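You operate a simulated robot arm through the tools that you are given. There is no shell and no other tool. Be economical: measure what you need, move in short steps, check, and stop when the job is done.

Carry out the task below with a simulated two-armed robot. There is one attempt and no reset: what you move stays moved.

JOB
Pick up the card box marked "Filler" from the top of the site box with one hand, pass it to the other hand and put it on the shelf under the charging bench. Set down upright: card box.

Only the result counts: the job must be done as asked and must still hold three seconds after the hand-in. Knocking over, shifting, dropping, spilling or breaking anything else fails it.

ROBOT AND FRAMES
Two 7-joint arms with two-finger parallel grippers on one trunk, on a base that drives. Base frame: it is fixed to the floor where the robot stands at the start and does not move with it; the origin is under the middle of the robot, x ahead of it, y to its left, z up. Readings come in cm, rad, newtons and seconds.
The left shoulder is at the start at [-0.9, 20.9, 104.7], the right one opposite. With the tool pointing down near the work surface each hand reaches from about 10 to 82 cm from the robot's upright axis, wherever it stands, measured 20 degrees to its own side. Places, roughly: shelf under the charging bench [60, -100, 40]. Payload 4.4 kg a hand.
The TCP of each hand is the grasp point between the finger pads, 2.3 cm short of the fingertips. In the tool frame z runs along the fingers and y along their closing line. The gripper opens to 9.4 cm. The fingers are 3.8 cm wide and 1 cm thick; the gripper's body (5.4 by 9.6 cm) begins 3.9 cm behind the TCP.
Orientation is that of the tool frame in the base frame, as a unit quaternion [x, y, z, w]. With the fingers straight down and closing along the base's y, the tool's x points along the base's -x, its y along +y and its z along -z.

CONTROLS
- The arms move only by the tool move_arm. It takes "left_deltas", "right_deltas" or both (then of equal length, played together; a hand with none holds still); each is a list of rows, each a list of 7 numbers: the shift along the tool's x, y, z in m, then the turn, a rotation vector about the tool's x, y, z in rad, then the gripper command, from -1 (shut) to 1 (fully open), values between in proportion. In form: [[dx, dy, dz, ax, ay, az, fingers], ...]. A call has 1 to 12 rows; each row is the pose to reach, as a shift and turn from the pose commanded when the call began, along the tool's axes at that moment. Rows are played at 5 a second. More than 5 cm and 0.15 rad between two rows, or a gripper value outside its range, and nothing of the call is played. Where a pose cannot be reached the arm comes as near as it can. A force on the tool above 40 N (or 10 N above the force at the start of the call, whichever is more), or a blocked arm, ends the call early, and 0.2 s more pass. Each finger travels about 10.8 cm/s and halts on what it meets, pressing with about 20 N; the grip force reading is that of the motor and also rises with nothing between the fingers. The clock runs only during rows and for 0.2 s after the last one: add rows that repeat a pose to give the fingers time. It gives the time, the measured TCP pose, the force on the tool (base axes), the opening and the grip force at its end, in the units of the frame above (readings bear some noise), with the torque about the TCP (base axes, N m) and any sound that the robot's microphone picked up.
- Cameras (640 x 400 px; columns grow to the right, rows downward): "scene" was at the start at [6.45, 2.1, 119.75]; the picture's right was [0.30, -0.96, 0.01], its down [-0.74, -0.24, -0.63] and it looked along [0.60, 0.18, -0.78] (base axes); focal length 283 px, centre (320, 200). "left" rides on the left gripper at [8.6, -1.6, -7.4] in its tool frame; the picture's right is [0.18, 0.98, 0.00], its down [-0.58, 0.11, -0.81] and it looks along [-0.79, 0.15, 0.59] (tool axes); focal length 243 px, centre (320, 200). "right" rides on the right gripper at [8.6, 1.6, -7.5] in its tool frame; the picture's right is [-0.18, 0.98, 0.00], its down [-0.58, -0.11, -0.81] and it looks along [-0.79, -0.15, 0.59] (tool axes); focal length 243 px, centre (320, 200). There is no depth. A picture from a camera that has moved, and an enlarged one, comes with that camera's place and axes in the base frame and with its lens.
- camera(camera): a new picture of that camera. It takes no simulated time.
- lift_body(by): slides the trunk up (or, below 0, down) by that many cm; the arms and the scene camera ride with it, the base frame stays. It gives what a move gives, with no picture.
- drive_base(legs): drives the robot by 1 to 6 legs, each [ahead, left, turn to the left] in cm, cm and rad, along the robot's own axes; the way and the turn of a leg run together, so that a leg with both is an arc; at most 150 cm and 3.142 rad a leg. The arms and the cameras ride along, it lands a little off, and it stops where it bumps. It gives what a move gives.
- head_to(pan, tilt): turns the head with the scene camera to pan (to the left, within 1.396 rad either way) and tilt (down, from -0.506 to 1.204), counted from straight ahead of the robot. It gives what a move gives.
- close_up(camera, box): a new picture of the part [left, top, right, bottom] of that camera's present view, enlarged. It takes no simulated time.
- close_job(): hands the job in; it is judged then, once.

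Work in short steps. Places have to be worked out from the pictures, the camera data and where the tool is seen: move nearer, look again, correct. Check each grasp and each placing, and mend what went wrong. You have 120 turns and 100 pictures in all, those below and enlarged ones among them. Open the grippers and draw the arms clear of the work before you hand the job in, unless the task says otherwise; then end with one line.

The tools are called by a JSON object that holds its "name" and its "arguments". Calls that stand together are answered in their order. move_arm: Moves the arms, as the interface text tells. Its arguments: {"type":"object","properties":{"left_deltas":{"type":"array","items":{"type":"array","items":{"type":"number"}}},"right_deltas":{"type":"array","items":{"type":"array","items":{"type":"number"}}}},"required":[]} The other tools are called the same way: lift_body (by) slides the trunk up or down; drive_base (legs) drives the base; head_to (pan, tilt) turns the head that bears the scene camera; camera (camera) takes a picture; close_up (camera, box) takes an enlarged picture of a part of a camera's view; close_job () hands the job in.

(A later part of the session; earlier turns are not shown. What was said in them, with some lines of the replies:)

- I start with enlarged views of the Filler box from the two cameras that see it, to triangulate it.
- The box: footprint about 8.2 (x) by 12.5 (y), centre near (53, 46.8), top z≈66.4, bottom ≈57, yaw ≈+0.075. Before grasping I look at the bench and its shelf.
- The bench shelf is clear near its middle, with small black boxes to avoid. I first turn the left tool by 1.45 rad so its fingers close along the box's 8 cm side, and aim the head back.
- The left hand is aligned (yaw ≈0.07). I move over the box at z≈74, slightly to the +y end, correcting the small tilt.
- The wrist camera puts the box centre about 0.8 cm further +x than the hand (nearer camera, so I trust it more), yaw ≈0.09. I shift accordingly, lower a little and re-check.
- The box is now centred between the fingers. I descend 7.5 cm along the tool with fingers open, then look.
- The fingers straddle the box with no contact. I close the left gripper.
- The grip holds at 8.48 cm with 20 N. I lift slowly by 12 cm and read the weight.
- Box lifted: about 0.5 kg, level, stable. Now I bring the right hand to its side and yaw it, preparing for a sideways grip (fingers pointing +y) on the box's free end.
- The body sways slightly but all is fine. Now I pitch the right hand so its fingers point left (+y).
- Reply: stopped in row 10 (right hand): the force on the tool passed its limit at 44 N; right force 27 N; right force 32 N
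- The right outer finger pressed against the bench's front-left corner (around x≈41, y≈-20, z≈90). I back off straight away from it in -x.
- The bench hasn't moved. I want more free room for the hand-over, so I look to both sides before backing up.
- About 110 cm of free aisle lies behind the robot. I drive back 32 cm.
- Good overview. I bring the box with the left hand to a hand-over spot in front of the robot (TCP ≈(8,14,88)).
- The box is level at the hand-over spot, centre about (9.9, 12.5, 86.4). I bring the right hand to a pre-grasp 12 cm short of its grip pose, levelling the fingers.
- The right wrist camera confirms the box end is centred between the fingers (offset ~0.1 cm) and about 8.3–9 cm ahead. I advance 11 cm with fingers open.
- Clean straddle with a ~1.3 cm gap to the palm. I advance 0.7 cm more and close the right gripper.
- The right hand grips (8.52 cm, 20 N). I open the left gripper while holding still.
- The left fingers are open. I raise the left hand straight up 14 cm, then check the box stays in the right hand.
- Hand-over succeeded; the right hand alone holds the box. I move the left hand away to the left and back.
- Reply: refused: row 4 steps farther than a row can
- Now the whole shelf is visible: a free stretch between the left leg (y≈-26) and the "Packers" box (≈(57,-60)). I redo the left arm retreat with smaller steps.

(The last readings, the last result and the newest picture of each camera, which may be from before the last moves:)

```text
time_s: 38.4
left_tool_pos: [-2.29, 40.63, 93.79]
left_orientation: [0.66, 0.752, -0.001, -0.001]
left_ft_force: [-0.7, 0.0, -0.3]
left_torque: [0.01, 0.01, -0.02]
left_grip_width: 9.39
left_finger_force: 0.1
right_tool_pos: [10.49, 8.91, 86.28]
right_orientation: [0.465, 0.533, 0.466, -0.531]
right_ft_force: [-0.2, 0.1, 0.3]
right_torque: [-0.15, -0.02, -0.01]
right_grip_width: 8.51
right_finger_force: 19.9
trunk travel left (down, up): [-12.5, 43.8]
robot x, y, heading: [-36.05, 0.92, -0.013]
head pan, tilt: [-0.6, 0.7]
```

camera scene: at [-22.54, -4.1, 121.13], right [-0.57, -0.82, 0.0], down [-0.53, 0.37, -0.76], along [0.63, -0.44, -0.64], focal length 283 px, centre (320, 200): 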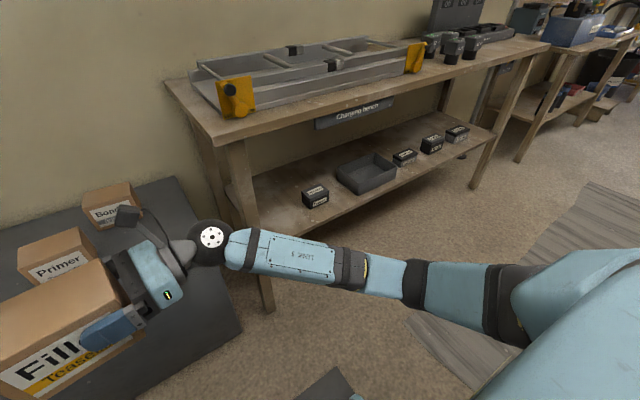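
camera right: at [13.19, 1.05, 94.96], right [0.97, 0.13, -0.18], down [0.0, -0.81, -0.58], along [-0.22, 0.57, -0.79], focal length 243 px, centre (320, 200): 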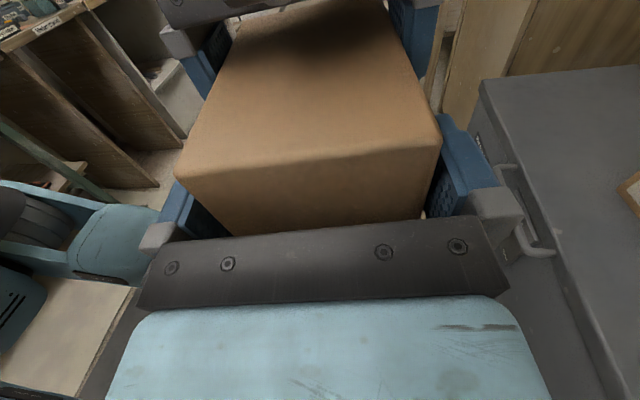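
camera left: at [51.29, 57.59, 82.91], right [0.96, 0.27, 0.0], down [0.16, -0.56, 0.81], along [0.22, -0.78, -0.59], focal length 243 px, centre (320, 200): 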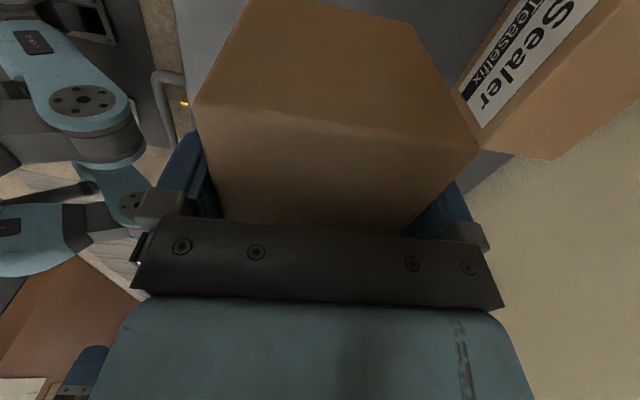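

Now I swing the right hand (fingers from +y to +x) while moving it to in front of the right shoulder.

{"name": "move_arm", "arguments": {"right_deltas": [[0, -0.007, -0.024, -0.142, 0, 0, -1], [0, -0.014, -0.048, -0.283, 0, 0, -1], [0, -0.021, -0.072, -0.425, 0, 0, -1], [0, -0.028, -0.096, -0.567, 0, 0, -1], [0, -0.035, -0.12, -0.708, 0, 0, -1], [0, -0.042, -0.144, -0.85, 0, 0, -1], [0, -0.05, -0.168, -0.992, 0, 0, -1], [0, -0.058, -0.192, -1.133, 0, 0, -1], [0, -0.066, -0.216, -1.275, 0, 0, -1], [0, -0.074, -0.24, -1.417, 0, 0, -1], [0, -0.08, -0.26, -1.558, 0, 0, -1], [0, -0.087, -0.28, -1.7, 0, 0, -1]]}}

{"name": "camera", "arguments": {"camera": "scene"}}

```text
time_s: 40.7
left_tool_pos: [-2.46, 40.85, 93.76]
left_orientation: [0.659, 0.752, 0.0, 0.0]
left_ft_force: [-0.7, 1.4, 0.1]
left_torque: [-0.06, -0.04, 0.0]
left_grip_width: 9.41
left_finger_force: 0.1
right_tool_pos: [6.02, -17.93, 84.64]
right_orientation: [0.693, 0.207, 0.69, -0.038]
right_ft_force: [0.5, 0.1, -4.5]
right_torque: [-0.01, 0.17, -0.01]
right_grip_width: 8.52
right_finger_force: 20.0
trunk travel left (down, up): [-12.5, 43.8]
robot x, y, heading: [-36.37, 1.3, -0.009]
head pan, tilt: [-0.6, 0.7]
stopped in row 11 (right hand): the arm was blocked; the commanded pose is now the measured one
```

```text
66 pictures are left
camera scene: at [-22.66, -4.08, 120.99], right [-0.57, -0.82, 0.0], down [-0.53, 0.37, -0.77], along [0.63, -0.44, -0.64], focal length 283 px, centre (320, 200)
```

scene: 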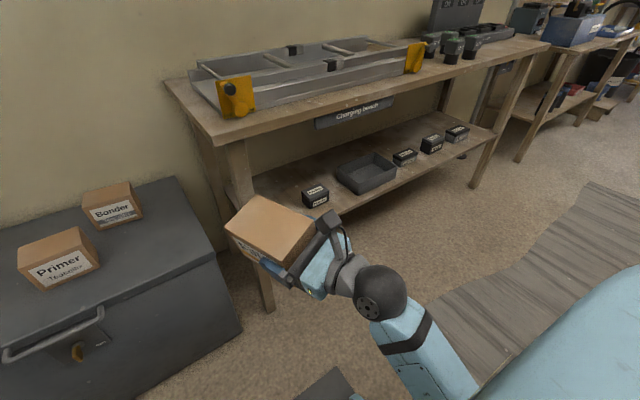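

A joint limit stops the hand at ≈20° heading and it rolls. A hand heading of ~35° to the robot's left is comfortable, so I'll go there and level the box, and later turn the base to the right to compensate.

{"name": "move_arm", "arguments": {"right_deltas": [[0.004, -0.013, 0.013, 0.065, 0.019, 0.057, -1], [0.008, -0.027, 0.026, 0.13, 0.038, 0.114, -1], [0.012, -0.04, 0.039, 0.195, 0.057, 0.171, -1], [0.015, -0.054, 0.052, 0.26, 0.0765, 0.228, -1], [0.015, -0.054, 0.052, 0.26, 0.0765, 0.228, -1]]}}

{"name": "camera", "arguments": {"camera": "scene"}}

```text
time_s: 41.9
left_tool_pos: [-2.38, 40.72, 93.89]
left_orientation: [0.659, 0.752, 0.0, -0.001]
left_ft_force: [0.0, -0.4, -0.2]
left_torque: [0.0, 0.01, 0.01]
left_grip_width: 9.39
left_finger_force: 0.2
right_tool_pos: [8.48, -12.15, 83.15]
right_orientation: [0.685, 0.23, 0.663, -0.196]
right_ft_force: [-0.5, -1.0, -4.3]
right_torque: [-0.08, 0.17, 0.01]
right_grip_width: 8.48
right_finger_force: 19.5
trunk travel left (down, up): [-12.5, 43.8]
robot x, y, heading: [-36.23, 0.81, -0.012]
head pan, tilt: [-0.6, 0.7]
```

```text
65 pictures are left
camera scene: at [-22.56, -4.11, 121.09], right [-0.57, -0.82, 0.0], down [-0.53, 0.37, -0.76], along [0.63, -0.44, -0.64], focal length 283 px, centre (320, 200)
```

scene: 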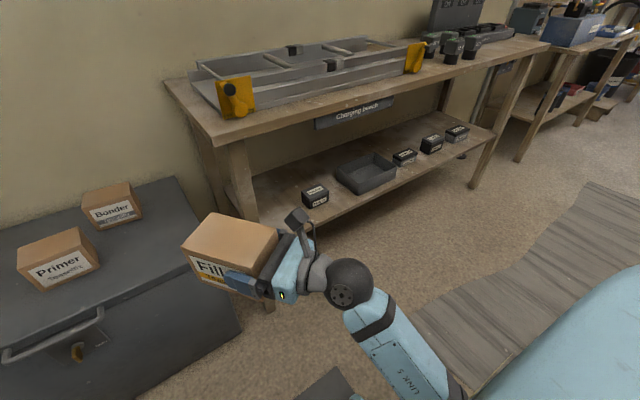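

Box is level again at ≈35° heading. I turn the base 0.35 rad to the right in place so the hand points nearly straight at the bench.

{"name": "drive_base", "arguments": {"legs": [[0, 0, -0.35]]}}

{"name": "lift_body", "arguments": {"by": -12.4}}

{"name": "head_to", "arguments": {"pan": -0.1, "tilt": 0.8}}

{"name": "camera", "arguments": {"camera": "scene"}}

```text
time_s: 43.4
left_tool_pos: [9.35, 26.67, 93.81]
left_orientation: [0.781, 0.625, 0.0, -0.001]
left_ft_force: [0.5, 1.6, -0.5]
left_torque: [-0.01, -0.01, -0.01]
left_grip_width: 9.43
left_finger_force: 0.0
right_tool_pos: [1.5, -26.96, 83.27]
right_orientation: [0.715, 0.106, 0.687, -0.075]
right_ft_force: [0.3, -0.1, -4.2]
right_torque: [-0.04, 0.13, 0.01]
right_grip_width: 8.47
right_finger_force: 20.2
trunk travel left (down, up): [-12.5, 43.8]
robot x, y, heading: [-35.73, 0.88, -0.361]
head pan, tilt: [-0.6, 0.7]
```

```text
time_s: 45.1
left_tool_pos: [9.66, 27.1, 86.12]
left_orientation: [0.78, 0.625, -0.006, 0.001]
left_ft_force: [-0.6, -1.7, -0.1]
left_torque: [0.03, -0.02, 0.0]
left_grip_width: 9.42
left_finger_force: 0.1
right_tool_pos: [0.92, -28.11, 76.96]
right_orientation: [0.714, 0.111, 0.689, -0.049]
right_ft_force: [0.0, 0.0, -4.9]
right_torque: [-0.04, 0.16, 0.02]
right_grip_width: 8.5
right_finger_force: 20.3
trunk travel left (down, up): [-4.9, 51.4]
robot x, y, heading: [-36.05, 0.86, -0.359]
head pan, tilt: [-0.6, 0.7]
stopped: the arm was blocked; the commanded pose is now the measured one
```

```text
time_s: 46.0
left_tool_pos: [9.71, 27.44, 85.86]
left_orientation: [0.781, 0.625, -0.006, 0.002]
left_ft_force: [0.4, -0.2, -0.7]
left_torque: [-0.01, -0.01, -0.01]
left_grip_width: 9.41
left_finger_force: 0.1
right_tool_pos: [0.95, -28.12, 77.0]
right_orientation: [0.714, 0.113, 0.689, -0.049]
right_ft_force: [0.0, 0.2, -4.9]
right_torque: [-0.04, 0.18, 0.0]
right_grip_width: 8.5
right_finger_force: 20.1
trunk travel left (down, up): [-4.9, 51.4]
robot x, y, heading: [-36.08, 0.99, -0.361]
head pan, tilt: [-0.099, 0.799]
```

```text
64 pictures are left
camera scene: at [-22.19, -4.13, 113.04], right [-0.45, -0.9, 0.01], down [-0.65, 0.31, -0.7], along [0.62, -0.32, -0.72], focal length 283 px, centre (320, 200)
```

scene: 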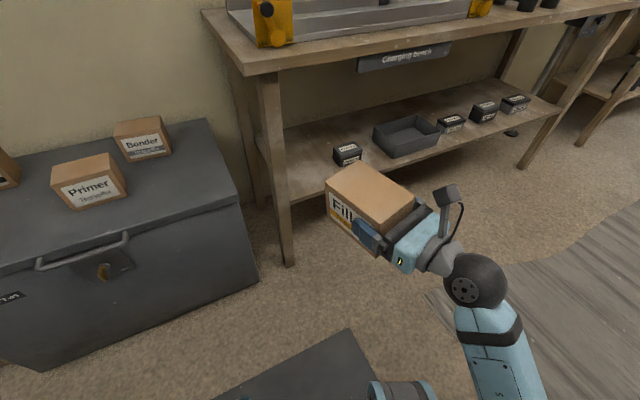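

The trunk stopped 7.6 cm down (a blocked arm), which is likely enough. I now lower and extend the right arm toward the placing height in free space (towards (21,-30,48)), levelling it.

{"name": "move_arm", "arguments": {"right_deltas": [[-0.032, 0.005, 0.023, 0, 0.005, 0.01, -1], [-0.064, 0.01, 0.046, 0, 0.01, 0.02, -1], [-0.095, 0.015, 0.07, 0, 0.015, 0.03, -1], [-0.127, 0.02, 0.093, 0, 0.02, 0.04, -1], [-0.159, 0.025, 0.116, 0, 0.025, 0.05, -1], [-0.19, 0.03, 0.139, 0, 0.03, 0.06, -1], [-0.222, 0.035, 0.163, 0, 0.035, 0.07, -1], [-0.254, 0.04, 0.186, 0, 0.04, 0.08, -1], [-0.285, 0.044, 0.209, 0, 0.045, 0.086, -1], [-0.285, 0.044, 0.209, 0, 0.045, 0.086, -1]]}}

{"name": "camera", "arguments": {"camera": "scene"}}

```text
time_s: 47.2
left_tool_pos: [9.9, 27.72, 86.0]
left_orientation: [0.78, 0.625, -0.009, 0.004]
left_ft_force: [0.0, 0.3, 0.0]
left_torque: [-0.02, 0.01, -0.02]
left_grip_width: 9.4
left_finger_force: 0.0
right_tool_pos: [9.05, -31.09, 68.89]
right_orientation: [0.675, 0.111, 0.728, -0.036]
right_ft_force: [0.6, 0.0, -6.7]
right_torque: [0.01, 0.12, -0.05]
right_grip_width: 8.5
right_finger_force: 20.1
trunk travel left (down, up): [-4.9, 51.4]
robot x, y, heading: [-36.28, 0.62, -0.367]
head pan, tilt: [-0.099, 0.799]
stopped in row 5 (right hand): the arm was blocked; the commanded pose is now the measured one
```

```text
63 pictures are left
camera scene: at [-21.89, -3.72, 113.31], right [-0.45, -0.89, 0.02], down [-0.65, 0.31, -0.7], along [0.62, -0.32, -0.72], focal length 283 px, centre (320, 200)
```

scene: 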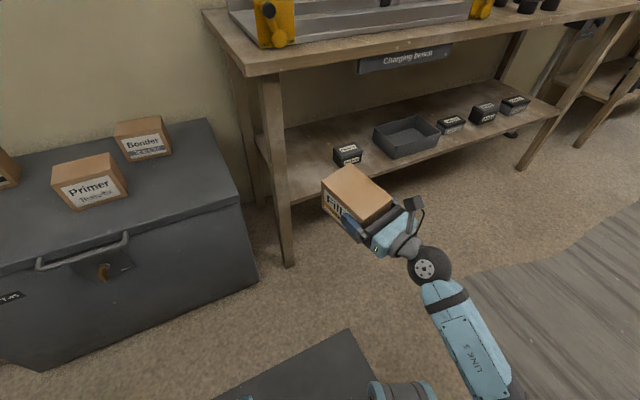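

Blocked again. I want to know whether the elbow is hitting the robot's own base, so I look down to the right.

{"name": "head_to", "arguments": {"pan": -0.75, "tilt": 1.15}}

{"name": "camera", "arguments": {"camera": "scene"}}

{"name": "camera", "arguments": {"camera": "right"}}

{"name": "camera", "arguments": {"camera": "left"}}

```text
time_s: 48.2
left_tool_pos: [9.57, 27.58, 86.43]
left_orientation: [0.781, 0.624, -0.006, 0.004]
left_ft_force: [0.5, -0.7, -0.6]
left_torque: [0.01, -0.01, -0.02]
left_grip_width: 9.4
left_finger_force: 0.0
right_tool_pos: [8.83, -30.89, 69.5]
right_orientation: [0.67, 0.11, 0.733, -0.038]
right_ft_force: [0.4, 1.1, -5.3]
right_torque: [-0.03, 0.13, -0.02]
right_grip_width: 8.49
right_finger_force: 19.7
trunk travel left (down, up): [-4.9, 51.4]
robot x, y, heading: [-36.25, 0.72, -0.363]
head pan, tilt: [-0.75, 1.15]
```

```text
62 pictures are left
camera scene: at [-27.0, -5.7, 111.05], right [-0.9, -0.44, 0.01], down [-0.41, 0.81, -0.42], along [0.18, -0.38, -0.91], focal length 283 px, centre (320, 200)
```

scene: 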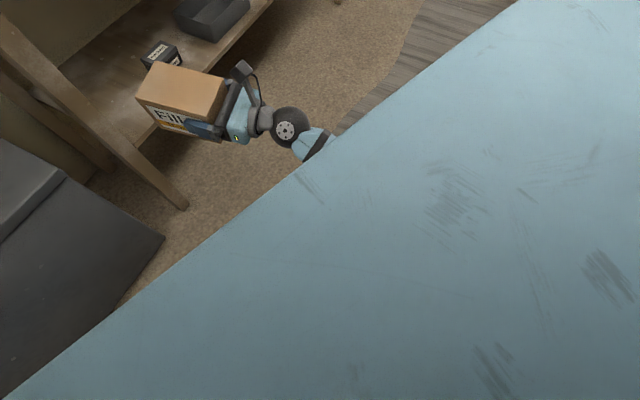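

```text
61 pictures are left
camera right: at [1.1, -33.26, 77.83], right [0.22, -0.97, -0.07], down [-0.75, -0.12, -0.65], along [0.62, 0.2, -0.76], focal length 243 px, centre (320, 200)
```

right: 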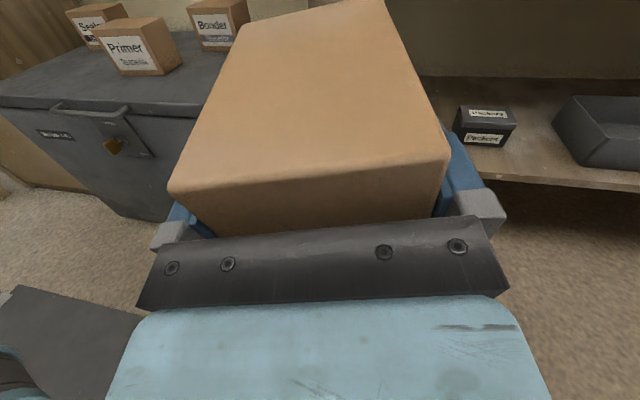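

```text
60 pictures are left
camera left: at [9.88, 36.48, 93.66], right [1.0, -0.04, 0.0], down [-0.02, -0.58, 0.81], along [-0.03, -0.81, -0.58], focal length 243 px, centre (320, 200)
```

left: 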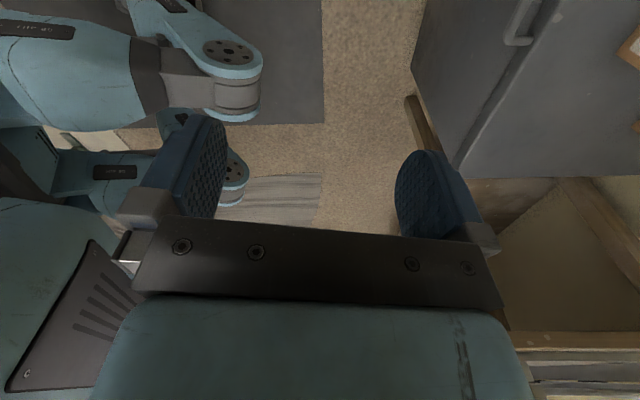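

The forearm comes from an elbow close under the shoulder, probably touching the body. Extending forward should draw the elbow away, so I move forward at this height and correct the roll.

{"name": "move_arm", "arguments": {"right_deltas": [[0.0, 0.0, 0.03, 0, -0.02, 0.02, -1], [0.0, 0.0, 0.06, 0, -0.04, 0.05, -1], [0.0, 0.0, 0.09, 0, -0.06, 0.08, -1], [0.0, 0.0, 0.12, 0, -0.078, 0.11, -1], [0.0, 0.0, 0.14, 0, -0.078, 0.11, -1], [0.0, 0.0, 0.14, 0, -0.078, 0.11, -1]]}}

```text
time_s: 49.1
left_tool_pos: [9.5, 27.79, 86.51]
left_orientation: [0.781, 0.625, -0.007, 0.005]
left_ft_force: [1.4, 0.4, -0.3]
left_torque: [-0.04, 0.02, -0.01]
left_grip_width: 9.43
left_finger_force: 0.1
right_tool_pos: [14.51, -33.48, 64.71]
right_orientation: [0.738, 0.114, 0.665, -0.022]
right_ft_force: [0.7, -0.5, -4.4]
right_torque: [-0.08, 0.16, -0.03]
right_grip_width: 8.49
right_finger_force: 20.1
trunk travel left (down, up): [-4.9, 51.4]
robot x, y, heading: [-36.3, 0.64, -0.363]
head pan, tilt: [-0.75, 1.15]
stopped in row 4 (right hand): the arm was blocked; the commanded pose is now the measured one
```

The roll can't be taken out at this heading, which points to a wrist-roll limit. I test by turning the hand 0.45 rad further left while levelling.

{"name": "move_arm", "arguments": {"right_deltas": [[0, 0, 0, 0.11, 0.0, 0.0, -1], [0, 0, 0, 0.23, 0.03, 0.02, -1], [0, 0, 0, 0.34, 0.07, 0.06, -1], [0, 0, 0, 0.45, 0.1, 0.1, -1], [0, 0, 0, 0.45, 0.115, 0.12, -1], [0, 0, 0, 0.45, 0.115, 0.12, -1]]}}

{"name": "head_to", "arguments": {"pan": -0.2, "tilt": 0.9}}

{"name": "camera", "arguments": {"camera": "scene"}}

```text
time_s: 50.5
left_tool_pos: [9.32, 26.7, 86.3]
left_orientation: [0.78, 0.625, 0.0, -0.001]
left_ft_force: [0.3, -0.7, -0.1]
left_torque: [-0.02, 0.01, 0.01]
left_grip_width: 9.41
left_finger_force: 0.1
right_tool_pos: [14.75, -33.74, 63.73]
right_orientation: [0.675, 0.209, 0.666, -0.24]
right_ft_force: [-0.3, 0.5, -5.1]
right_torque: [-0.09, 0.14, 0.0]
right_grip_width: 8.51
right_finger_force: 20.2
trunk travel left (down, up): [-4.9, 51.4]
robot x, y, heading: [-36.47, 0.83, -0.363]
head pan, tilt: [-0.75, 1.15]
```

```text
time_s: 51.5
left_tool_pos: [9.31, 26.71, 86.38]
left_orientation: [0.781, 0.624, 0.001, -0.001]
left_ft_force: [0.5, 0.5, 0.3]
left_torque: [0.01, -0.01, 0.0]
left_grip_width: 9.4
left_finger_force: 0.2
right_tool_pos: [14.64, -33.72, 63.93]
right_orientation: [0.675, 0.209, 0.666, -0.241]
right_ft_force: [-0.3, 0.1, -4.9]
right_torque: [-0.1, 0.1, 0.01]
right_grip_width: 8.47
right_finger_force: 20.1
trunk travel left (down, up): [-4.9, 51.4]
robot x, y, heading: [-36.64, 0.99, -0.368]
head pan, tilt: [-0.201, 0.901]
```

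```text
59 pictures are left
camera scene: at [-23.61, -5.6, 111.95], right [-0.53, -0.85, 0.0], down [-0.66, 0.42, -0.62], along [0.52, -0.33, -0.78], focal length 283 px, centre (320, 200)
```

scene: 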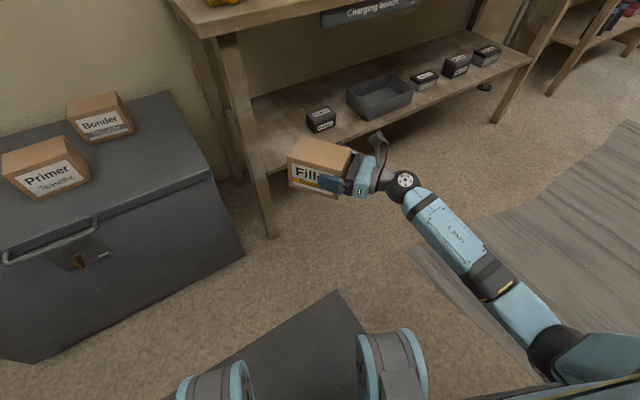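

Confirmed: at ≈58° relative heading the hand is level and free. I lower the trunk the rest of the way.

{"name": "lift_body", "arguments": {"by": -4.7}}

{"name": "move_arm", "arguments": {"right_deltas": [[-0.02, 0.012, 0.007, 0, 0, -0.01, -1], [-0.04, 0.025, 0.014, 0, 0, -0.02, -1], [-0.06, 0.038, 0.021, 0, 0, -0.03, -1], [-0.08, 0.05, 0.028, 0, 0, -0.047, -1], [-0.1, 0.062, 0.035, 0, 0, -0.047, -1], [-0.105, 0.075, 0.042, 0, 0, -0.047, -1], [-0.105, 0.075, 0.042, 0, 0, -0.047, -1]]}}

{"name": "camera", "arguments": {"camera": "scene"}}

```text
time_s: 52.4
left_tool_pos: [9.28, 26.76, 81.66]
left_orientation: [0.78, 0.626, 0.001, 0.0]
left_ft_force: [0.1, 0.2, 1.0]
left_torque: [0.04, -0.01, -0.01]
left_grip_width: 9.4
left_finger_force: 0.1
right_tool_pos: [14.71, -33.73, 59.19]
right_orientation: [0.674, 0.21, 0.666, -0.241]
right_ft_force: [-0.4, 0.3, -4.0]
right_torque: [-0.13, 0.13, -0.01]
right_grip_width: 8.5
right_finger_force: 19.6
trunk travel left (down, up): [-0.2, 56.1]
robot x, y, heading: [-36.42, 0.63, -0.364]
head pan, tilt: [-0.201, 0.901]
```

```text
time_s: 54.0
left_tool_pos: [9.34, 26.65, 81.53]
left_orientation: [0.781, 0.625, 0.0, -0.002]
left_ft_force: [0.8, -0.9, 0.7]
left_torque: [0.01, -0.01, 0.02]
left_grip_width: 9.4
left_finger_force: 0.1
right_tool_pos: [22.31, -36.78, 48.62]
right_orientation: [0.669, 0.224, 0.672, -0.223]
right_ft_force: [-0.7, -0.1, -5.5]
right_torque: [-0.1, 0.14, -0.01]
right_grip_width: 8.47
right_finger_force: 20.0
trunk travel left (down, up): [-0.2, 56.1]
robot x, y, heading: [-36.12, 0.94, -0.363]
head pan, tilt: [-0.201, 0.901]
```

```text
58 pictures are left
camera scene: at [-23.61, -5.6, 107.25], right [-0.53, -0.85, 0.0], down [-0.66, 0.42, -0.62], along [0.52, -0.33, -0.78], focal length 283 px, centre (320, 200)
```

scene: 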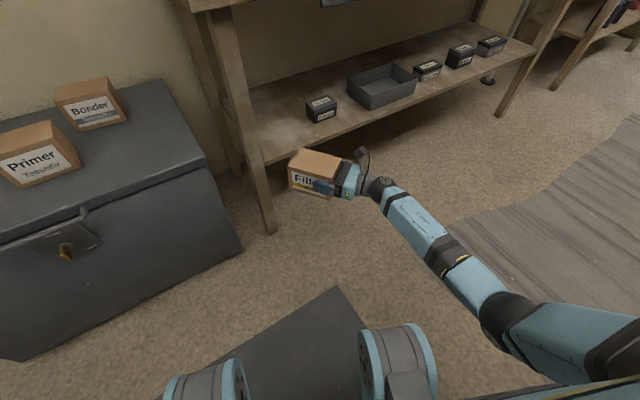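

The arm reaches placing height, level. I check the right wrist view toward the shelf to measure the shelf edge.

{"name": "camera", "arguments": {"camera": "right"}}

{"name": "close_up", "arguments": {"camera": "scene", "box": [220, 60, 460, 210]}}

```text
57 pictures are left
camera right: at [17.39, -42.6, 57.24], right [0.59, -0.78, -0.18], down [-0.71, -0.4, -0.58], along [0.39, 0.47, -0.79], focal length 243 px, centre (320, 200)
```

right: 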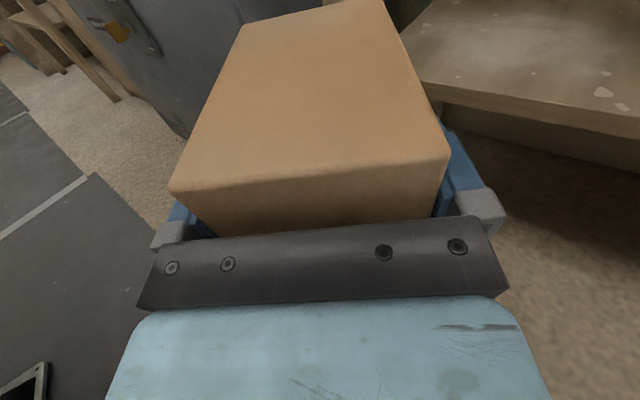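

```text
2.67 times, centred on (340, 135) of scene
camera zoom: at [-23.61, -5.6, 107.25], right [-0.53, -0.85, 0.0], down [-0.66, 0.42, -0.62], along [0.52, -0.33, -0.78], focal length 756 px, centre (267, 373)
```

zoom: 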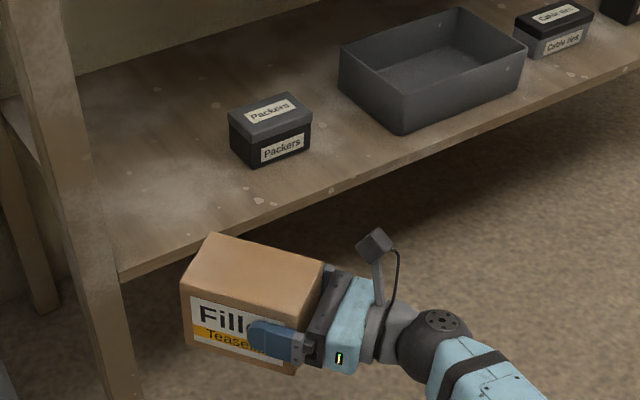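

Shelf surface is z≈40–42.5, front edge x≈43–44; the free gap is y from -26 (leg) to -52 (Packers). I raise the hand 3 cm for clearance and drive in partway, keeping the box midway in the gap.

{"name": "move_arm", "arguments": {"right_deltas": [[0.015, 0, 0, 0, 0, 0, -1], [0.03, 0, 0, 0, 0, 0, -1], [0.03, 0, 0, 0, 0, 0, -1]]}}

{"name": "drive_base", "arguments": {"legs": [[2.1, -5.6, 0], [11.0, 4.6, 0]]}}

{"name": "camera", "arguments": {"camera": "scene"}}

{"name": "camera", "arguments": {"camera": "right"}}

```text
time_s: 54.8
left_tool_pos: [9.27, 26.72, 81.63]
left_orientation: [0.78, 0.626, 0.0, -0.002]
left_ft_force: [-0.5, 0.5, 0.1]
left_torque: [0.02, 0.0, 0.01]
left_grip_width: 9.37
left_finger_force: 0.1
right_tool_pos: [22.15, -36.73, 51.56]
right_orientation: [0.669, 0.225, 0.672, -0.223]
right_ft_force: [-0.7, -0.1, -5.0]
right_torque: [-0.14, 0.13, -0.01]
right_grip_width: 8.49
right_finger_force: 19.5
trunk travel left (down, up): [-0.2, 56.1]
robot x, y, heading: [-35.96, 1.11, -0.361]
head pan, tilt: [-0.201, 0.901]
```

```text
time_s: 56.7
left_tool_pos: [20.69, 21.51, 81.62]
left_orientation: [0.779, 0.627, 0.0, -0.001]
left_ft_force: [0.1, -0.4, 0.5]
left_torque: [-0.02, 0.02, -0.01]
left_grip_width: 9.39
left_finger_force: 0.1
right_tool_pos: [34.04, -41.86, 51.45]
right_orientation: [0.669, 0.227, 0.671, -0.226]
right_ft_force: [-0.2, -0.4, -4.1]
right_torque: [-0.09, 0.14, 0.02]
right_grip_width: 8.48
right_finger_force: 20.4
trunk travel left (down, up): [-0.2, 56.1]
robot x, y, heading: [-24.68, -4.78, -0.356]
head pan, tilt: [-0.201, 0.901]
```

```text
55 pictures are left
camera scene: at [-12.01, -10.92, 107.24], right [-0.53, -0.85, 0.0], down [-0.66, 0.42, -0.62], along [0.53, -0.33, -0.78], focal length 283 px, centre (320, 200)
```

scene: 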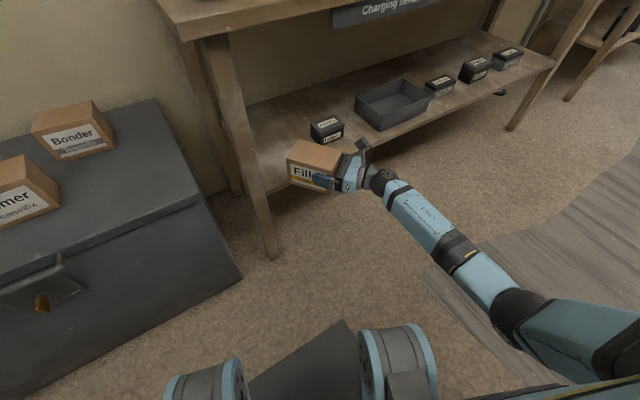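

```text
54 pictures are left
camera right: at [29.06, -47.66, 60.18], right [0.6, -0.78, -0.18], down [-0.71, -0.4, -0.58], along [0.38, 0.48, -0.79], focal length 243 px, centre (320, 200)
```

right: 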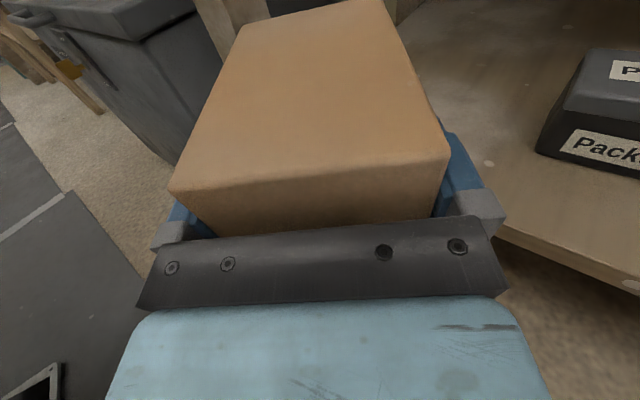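

Aligned: box centre y≈-40, mid-gap; shelf top ≈42 and the box bottom ≈46. I drive in the remaining 16 cm.

{"name": "drive_base", "arguments": {"legs": [[15.1, 6.2, 0]]}}

{"name": "camera", "arguments": {"camera": "scene"}}

{"name": "camera", "arguments": {"camera": "right"}}

```text
time_s: 58.2
left_tool_pos: [37.2, 21.96, 81.5]
left_orientation: [0.779, 0.628, 0.0, -0.001]
left_ft_force: [-0.7, -0.3, -0.3]
left_torque: [-0.02, 0.02, 0.01]
left_grip_width: 9.38
left_finger_force: 0.1
right_tool_pos: [50.45, -41.33, 51.47]
right_orientation: [0.669, 0.227, 0.67, -0.226]
right_ft_force: [0.4, 0.3, -3.7]
right_torque: [-0.1, 0.12, 0.03]
right_grip_width: 8.51
right_finger_force: 20.2
trunk travel left (down, up): [-0.2, 56.1]
robot x, y, heading: [-8.4, -3.73, -0.354]
head pan, tilt: [-0.201, 0.901]
```

```text
53 pictures are left
camera scene: at [4.45, -10.45, 107.24], right [-0.53, -0.85, 0.0], down [-0.67, 0.41, -0.62], along [0.53, -0.33, -0.78], focal length 283 px, centre (320, 200)
```

scene: 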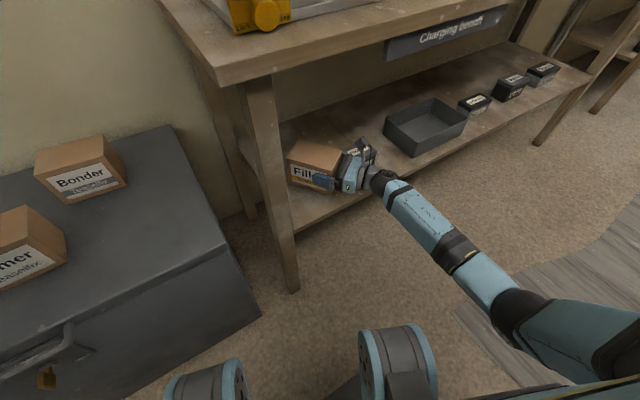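

```text
52 pictures are left
camera right: at [45.58, -47.12, 60.17], right [0.6, -0.78, -0.18], down [-0.71, -0.4, -0.58], along [0.38, 0.48, -0.79], focal length 243 px, centre (320, 200)
```

right: 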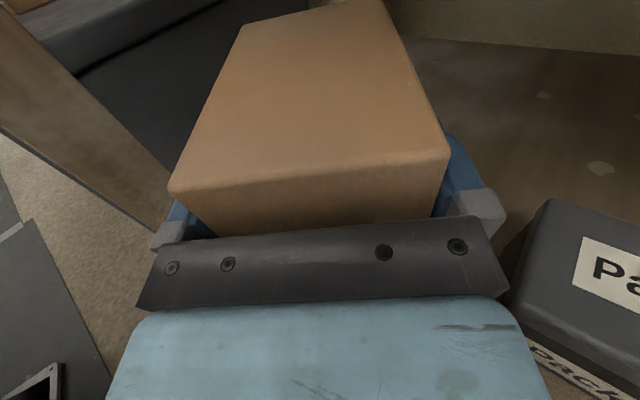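

Over the shelf. I push 2.8 cm further along the fingers for more margin from the edge and from Packers, then lower 3 cm.

{"name": "move_arm", "arguments": {"right_deltas": [[0, 0, 0.014, 0, 0, 0, -1], [0, 0, 0.028, 0, 0, 0, -1], [-0.01, 0, 0.028, 0, 0, 0, -1], [-0.02, 0, 0.028, 0, 0, 0, -1], [-0.03, 0, 0.028, 0, 0, 0, -1], [-0.03, 0, 0.028, 0, 0, 0, -1]]}}

{"name": "close_up", "arguments": {"camera": "scene", "box": [230, 100, 430, 225]}}

```text
time_s: 59.6
left_tool_pos: [37.21, 22.02, 81.55]
left_orientation: [0.779, 0.627, 0.001, 0.0]
left_ft_force: [0.2, -0.1, -0.2]
left_torque: [-0.03, 0.02, -0.03]
left_grip_width: 9.41
left_finger_force: 0.1
right_tool_pos: [52.81, -39.53, 48.38]
right_orientation: [0.67, 0.226, 0.67, -0.226]
right_ft_force: [-0.4, -0.7, -3.8]
right_torque: [-0.12, 0.1, -0.03]
right_grip_width: 8.53
right_finger_force: 20.0
trunk travel left (down, up): [-0.2, 56.1]
robot x, y, heading: [-8.47, -4.27, -0.355]
head pan, tilt: [-0.201, 0.901]
```

```text
3.20 times, centred on (330, 162) of scene
camera zoom: at [4.44, -10.46, 107.25], right [-0.53, -0.85, 0.0], down [-0.67, 0.41, -0.62], along [0.53, -0.33, -0.78], focal length 907 px, centre (288, 320)
```

zoom: 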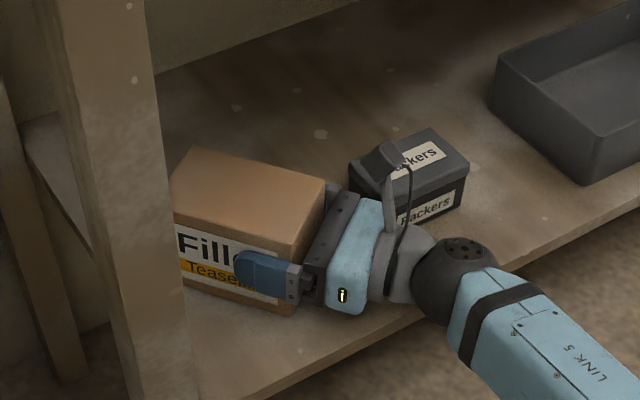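

Still clear (only the weight is felt). I lower further in small steps, watching the force.

{"name": "move_arm", "arguments": {"right_deltas": [[-0.003, 0, 0, 0, 0, 0, -1], [-0.006, 0, 0, 0, 0, 0, -1], [-0.009, 0, 0, 0, 0, 0, -1], [-0.009, 0, 0, 0, 0, 0, -1]]}}

```text
time_s: 60.6
left_tool_pos: [37.0, 22.11, 81.76]
left_orientation: [0.779, 0.627, 0.001, 0.001]
left_ft_force: [0.1, -0.1, 0.4]
left_torque: [-0.01, -0.04, -0.03]
left_grip_width: 9.38
left_finger_force: 0.1
right_tool_pos: [52.9, -39.61, 47.97]
right_orientation: [0.667, 0.228, 0.673, -0.225]
right_ft_force: [6.7, 1.7, 19.5]
right_torque: [0.59, 0.26, -0.05]
right_grip_width: 8.5
right_finger_force: 20.0
trunk travel left (down, up): [-0.2, 56.1]
robot x, y, heading: [-8.1, -3.98, -0.357]
head pan, tilt: [-0.201, 0.901]
```

Contact: about 20 N upward at TCP z≈48, torque consistent with the box's bottom edge touching the shelf. I back off 2 mm and view closely.

{"name": "move_arm", "arguments": {"right_deltas": [[0.003, 0, 0, 0, 0, 0, -1], [0.003, 0, 0, 0, 0, 0, -1]]}}

{"name": "close_up", "arguments": {"camera": "scene", "box": [260, 125, 380, 200]}}

{"name": "camera", "arguments": {"camera": "right"}}

```text
time_s: 61.2
left_tool_pos: [37.07, 22.04, 81.59]
left_orientation: [0.779, 0.627, 0.0, 0.0]
left_ft_force: [-0.5, -1.3, -0.8]
left_torque: [0.04, -0.02, -0.01]
left_grip_width: 9.4
left_finger_force: 0.1
right_tool_pos: [52.8, -39.53, 47.98]
right_orientation: [0.669, 0.227, 0.671, -0.226]
right_ft_force: [5.9, 3.0, 13.3]
right_torque: [0.6, 0.05, -0.3]
right_grip_width: 8.5
right_finger_force: 20.3
trunk travel left (down, up): [-0.2, 56.1]
robot x, y, heading: [-8.36, -4.33, -0.357]
head pan, tilt: [-0.201, 0.901]
```

```text
5.33 times, centred on (320, 162) of scene
camera zoom: at [4.32, -10.38, 107.27], right [-0.53, -0.85, 0.0], down [-0.66, 0.41, -0.62], along [0.53, -0.33, -0.78], focal length 1511 px, centre (320, 400)
```

zoom: 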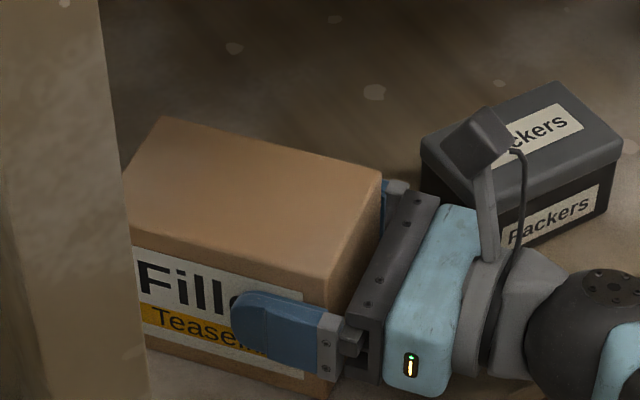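

```text
49 pictures are left
camera right: at [47.77, -45.4, 56.7], right [0.6, -0.78, -0.18], down [-0.7, -0.4, -0.58], along [0.38, 0.48, -0.79], focal length 243 px, centre (320, 200)
```

right: 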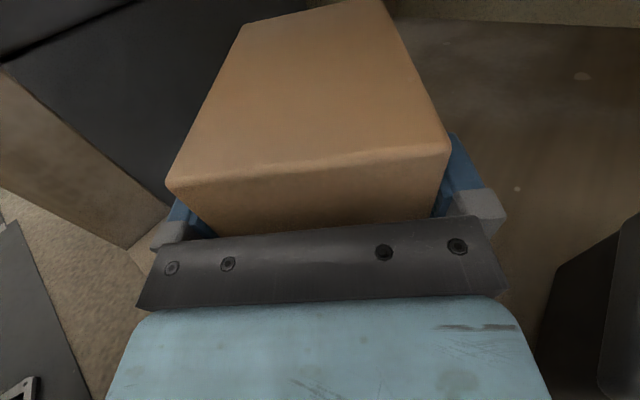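

The box rests on the shelf, upright, with slight residual pressing. I ease up 2 mm and open the fingers slowly.

{"name": "move_arm", "arguments": {"right_deltas": [[0.001, 0, 0, 0, 0, 0, -1], [0.002, 0, 0, 0, 0, 0, -1], [0.002, 0, 0, 0, 0, 0, 0.85], [0.002, 0, 0, 0, 0, 0, 0.92], [0.002, 0, 0, 0, 0, 0, 1], [0.002, 0, 0, 0, 0, 0, 1]]}}

{"name": "camera", "arguments": {"camera": "right"}}

{"name": "close_up", "arguments": {"camera": "scene", "box": [260, 125, 380, 200]}}

```text
time_s: 62.6
left_tool_pos: [37.24, 22.04, 81.54]
left_orientation: [0.779, 0.628, -0.001, -0.001]
left_ft_force: [0.2, -0.5, -0.1]
left_torque: [-0.01, 0.01, -0.02]
left_grip_width: 9.43
left_finger_force: 0.2
right_tool_pos: [52.62, -39.58, 48.14]
right_orientation: [0.669, 0.228, 0.671, -0.226]
right_ft_force: [-0.2, 0.1, 0.4]
right_torque: [-0.01, 0.0, 0.01]
right_grip_width: 9.39
right_finger_force: 0.1
trunk travel left (down, up): [-0.2, 56.1]
robot x, y, heading: [-8.12, -4.29, -0.358]
head pan, tilt: [-0.201, 0.901]
```

```text
48 pictures are left
camera right: at [47.8, -45.47, 56.82], right [0.6, -0.78, -0.18], down [-0.71, -0.4, -0.58], along [0.38, 0.48, -0.79], focal length 243 px, centre (320, 200)
```

right: 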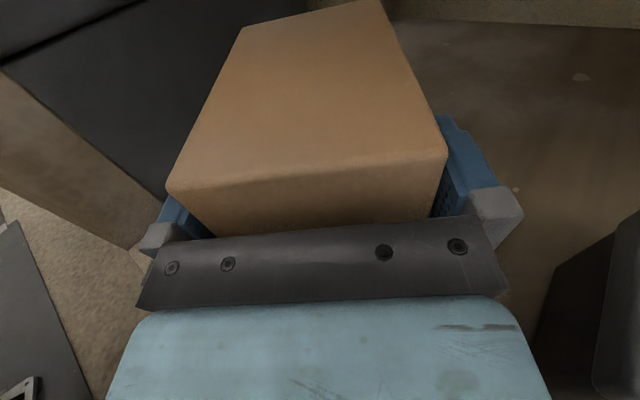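

```text
5.33 times, centred on (320, 162) of scene
camera zoom: at [4.4, -10.44, 107.26], right [-0.53, -0.85, 0.0], down [-0.67, 0.41, -0.62], along [0.53, -0.33, -0.78], focal length 1511 px, centre (320, 400)
```

zoom: 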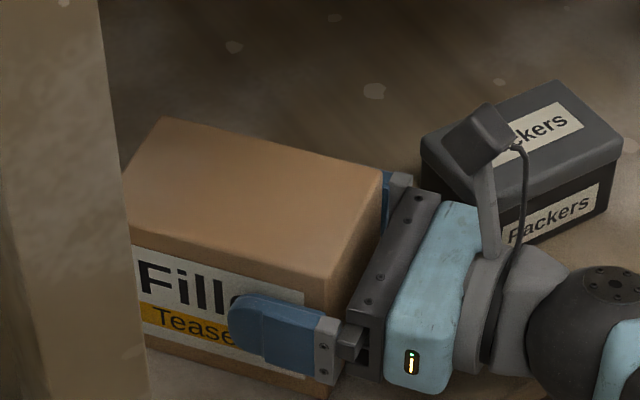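

The box stands free (zero force). I withdraw the hand straight back along its fingers, slowly.

{"name": "move_arm", "arguments": {"right_deltas": [[0, -0.001, -0.01, 0, 0, 0, 1], [0, -0.001, -0.025, 0, 0, 0, 1], [0, -0.001, -0.04, 0, 0, 0, 1], [0, -0.001, -0.06, 0, 0, 0, 1], [0, -0.001, -0.08, 0, 0, 0, 1], [0, -0.001, -0.1, 0, 0, 0, 1], [0, -0.001, -0.12, 0, 0, 0, 1]]}}

{"name": "camera", "arguments": {"camera": "right"}}

{"name": "camera", "arguments": {"camera": "scene"}}

```text
time_s: 64.2
left_tool_pos: [37.1, 21.96, 81.62]
left_orientation: [0.779, 0.627, 0.001, -0.001]
left_ft_force: [-0.3, 0.2, 1.0]
left_torque: [0.0, -0.03, -0.01]
left_grip_width: 9.4
left_finger_force: 0.2
right_tool_pos: [43.01, -46.81, 48.19]
right_orientation: [0.669, 0.227, 0.671, -0.227]
right_ft_force: [0.8, -0.4, 0.6]
right_torque: [0.03, -0.01, -0.01]
right_grip_width: 9.42
right_finger_force: 0.0
trunk travel left (down, up): [-0.2, 56.1]
robot x, y, heading: [-8.55, -3.99, -0.355]
head pan, tilt: [-0.201, 0.901]
```

```text
46 pictures are left
camera right: at [38.19, -52.71, 56.9], right [0.6, -0.78, -0.18], down [-0.7, -0.4, -0.58], along [0.38, 0.48, -0.79], focal length 243 px, centre (320, 200)
```

right: 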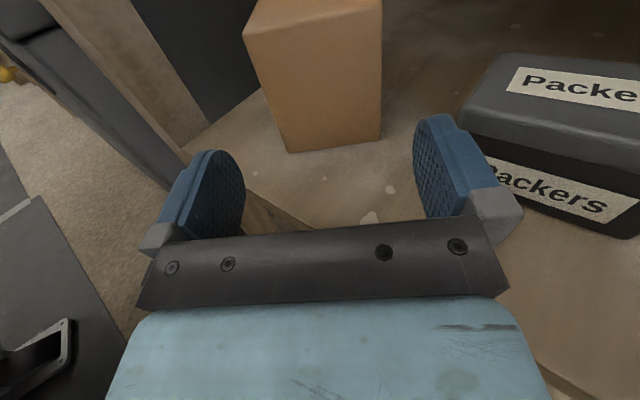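

```text
45 pictures are left
camera scene: at [4.4, -10.44, 107.26], right [-0.53, -0.85, 0.0], down [-0.67, 0.41, -0.62], along [0.53, -0.33, -0.78], focal length 283 px, centre (320, 200)
```

scene: 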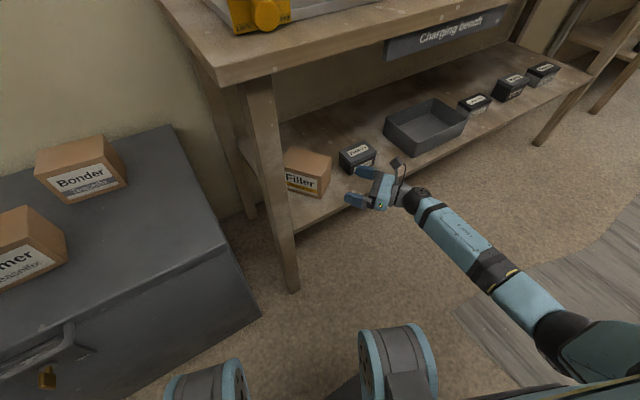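

The box stands upright on the shelf and nothing else has moved. I back the base straight out (−x) to draw the arms clear.

{"name": "drive_base", "arguments": {"legs": [[-23.0, -8.6, 0]]}}

{"name": "camera", "arguments": {"camera": "scene"}}

{"name": "close_up", "arguments": {"camera": "scene", "box": [240, 60, 440, 185]}}

```text
time_s: 66.0
left_tool_pos: [12.47, 22.05, 81.71]
left_orientation: [0.779, 0.627, 0.001, 0.0]
left_ft_force: [0.1, 0.1, -0.2]
left_torque: [-0.04, -0.02, 0.0]
left_grip_width: 9.39
left_finger_force: 0.0
right_tool_pos: [18.49, -46.88, 48.2]
right_orientation: [0.669, 0.226, 0.671, -0.225]
right_ft_force: [-0.2, -0.9, -0.4]
right_torque: [-0.01, 0.02, -0.04]
right_grip_width: 9.4
right_finger_force: 0.1
trunk travel left (down, up): [-0.2, 56.1]
robot x, y, heading: [-32.98, -4.29, -0.36]
head pan, tilt: [-0.201, 0.901]
```

```text
44 pictures are left
camera scene: at [-20.23, -10.46, 107.26], right [-0.53, -0.85, 0.0], down [-0.66, 0.41, -0.62], along [0.53, -0.33, -0.78], focal length 283 px, centre (320, 200)
```

scene: 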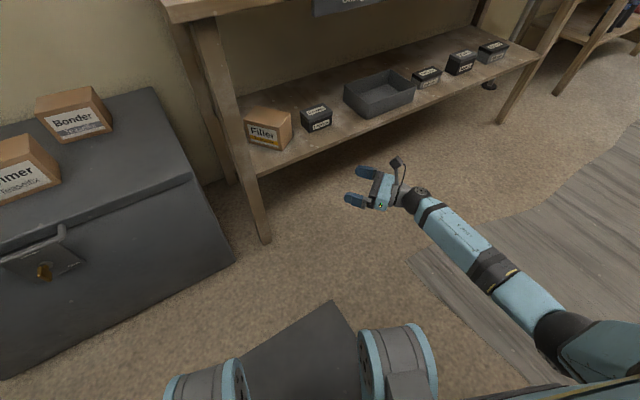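

```text
3.20 times, centred on (340, 122) of scene
camera zoom: at [-20.23, -10.46, 107.26], right [-0.53, -0.85, 0.0], down [-0.66, 0.41, -0.62], along [0.53, -0.33, -0.78], focal length 907 px, centre (256, 448)
```

zoom: 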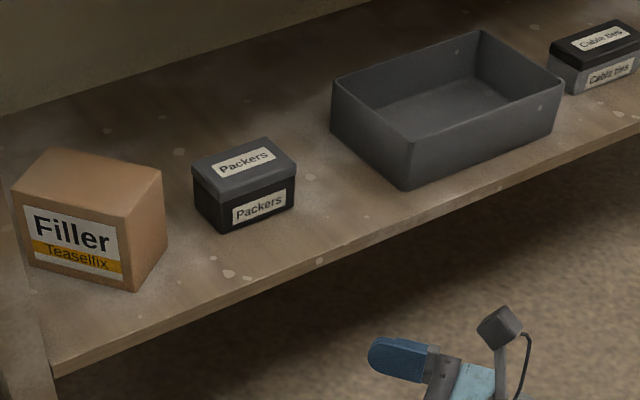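

The Filler box stands upright on the shelf, with both grippers open and the arms clear. I hand the job in.

{"name": "close_job", "arguments": {}}

```text
The job is handed in.
```

The "Filler" card box was picked up with the left hand and passed to the right, and it now stands upright on the shelf under the charging bench. The right hand pressed against the bench corner once on the way, but nothing appeared to move.
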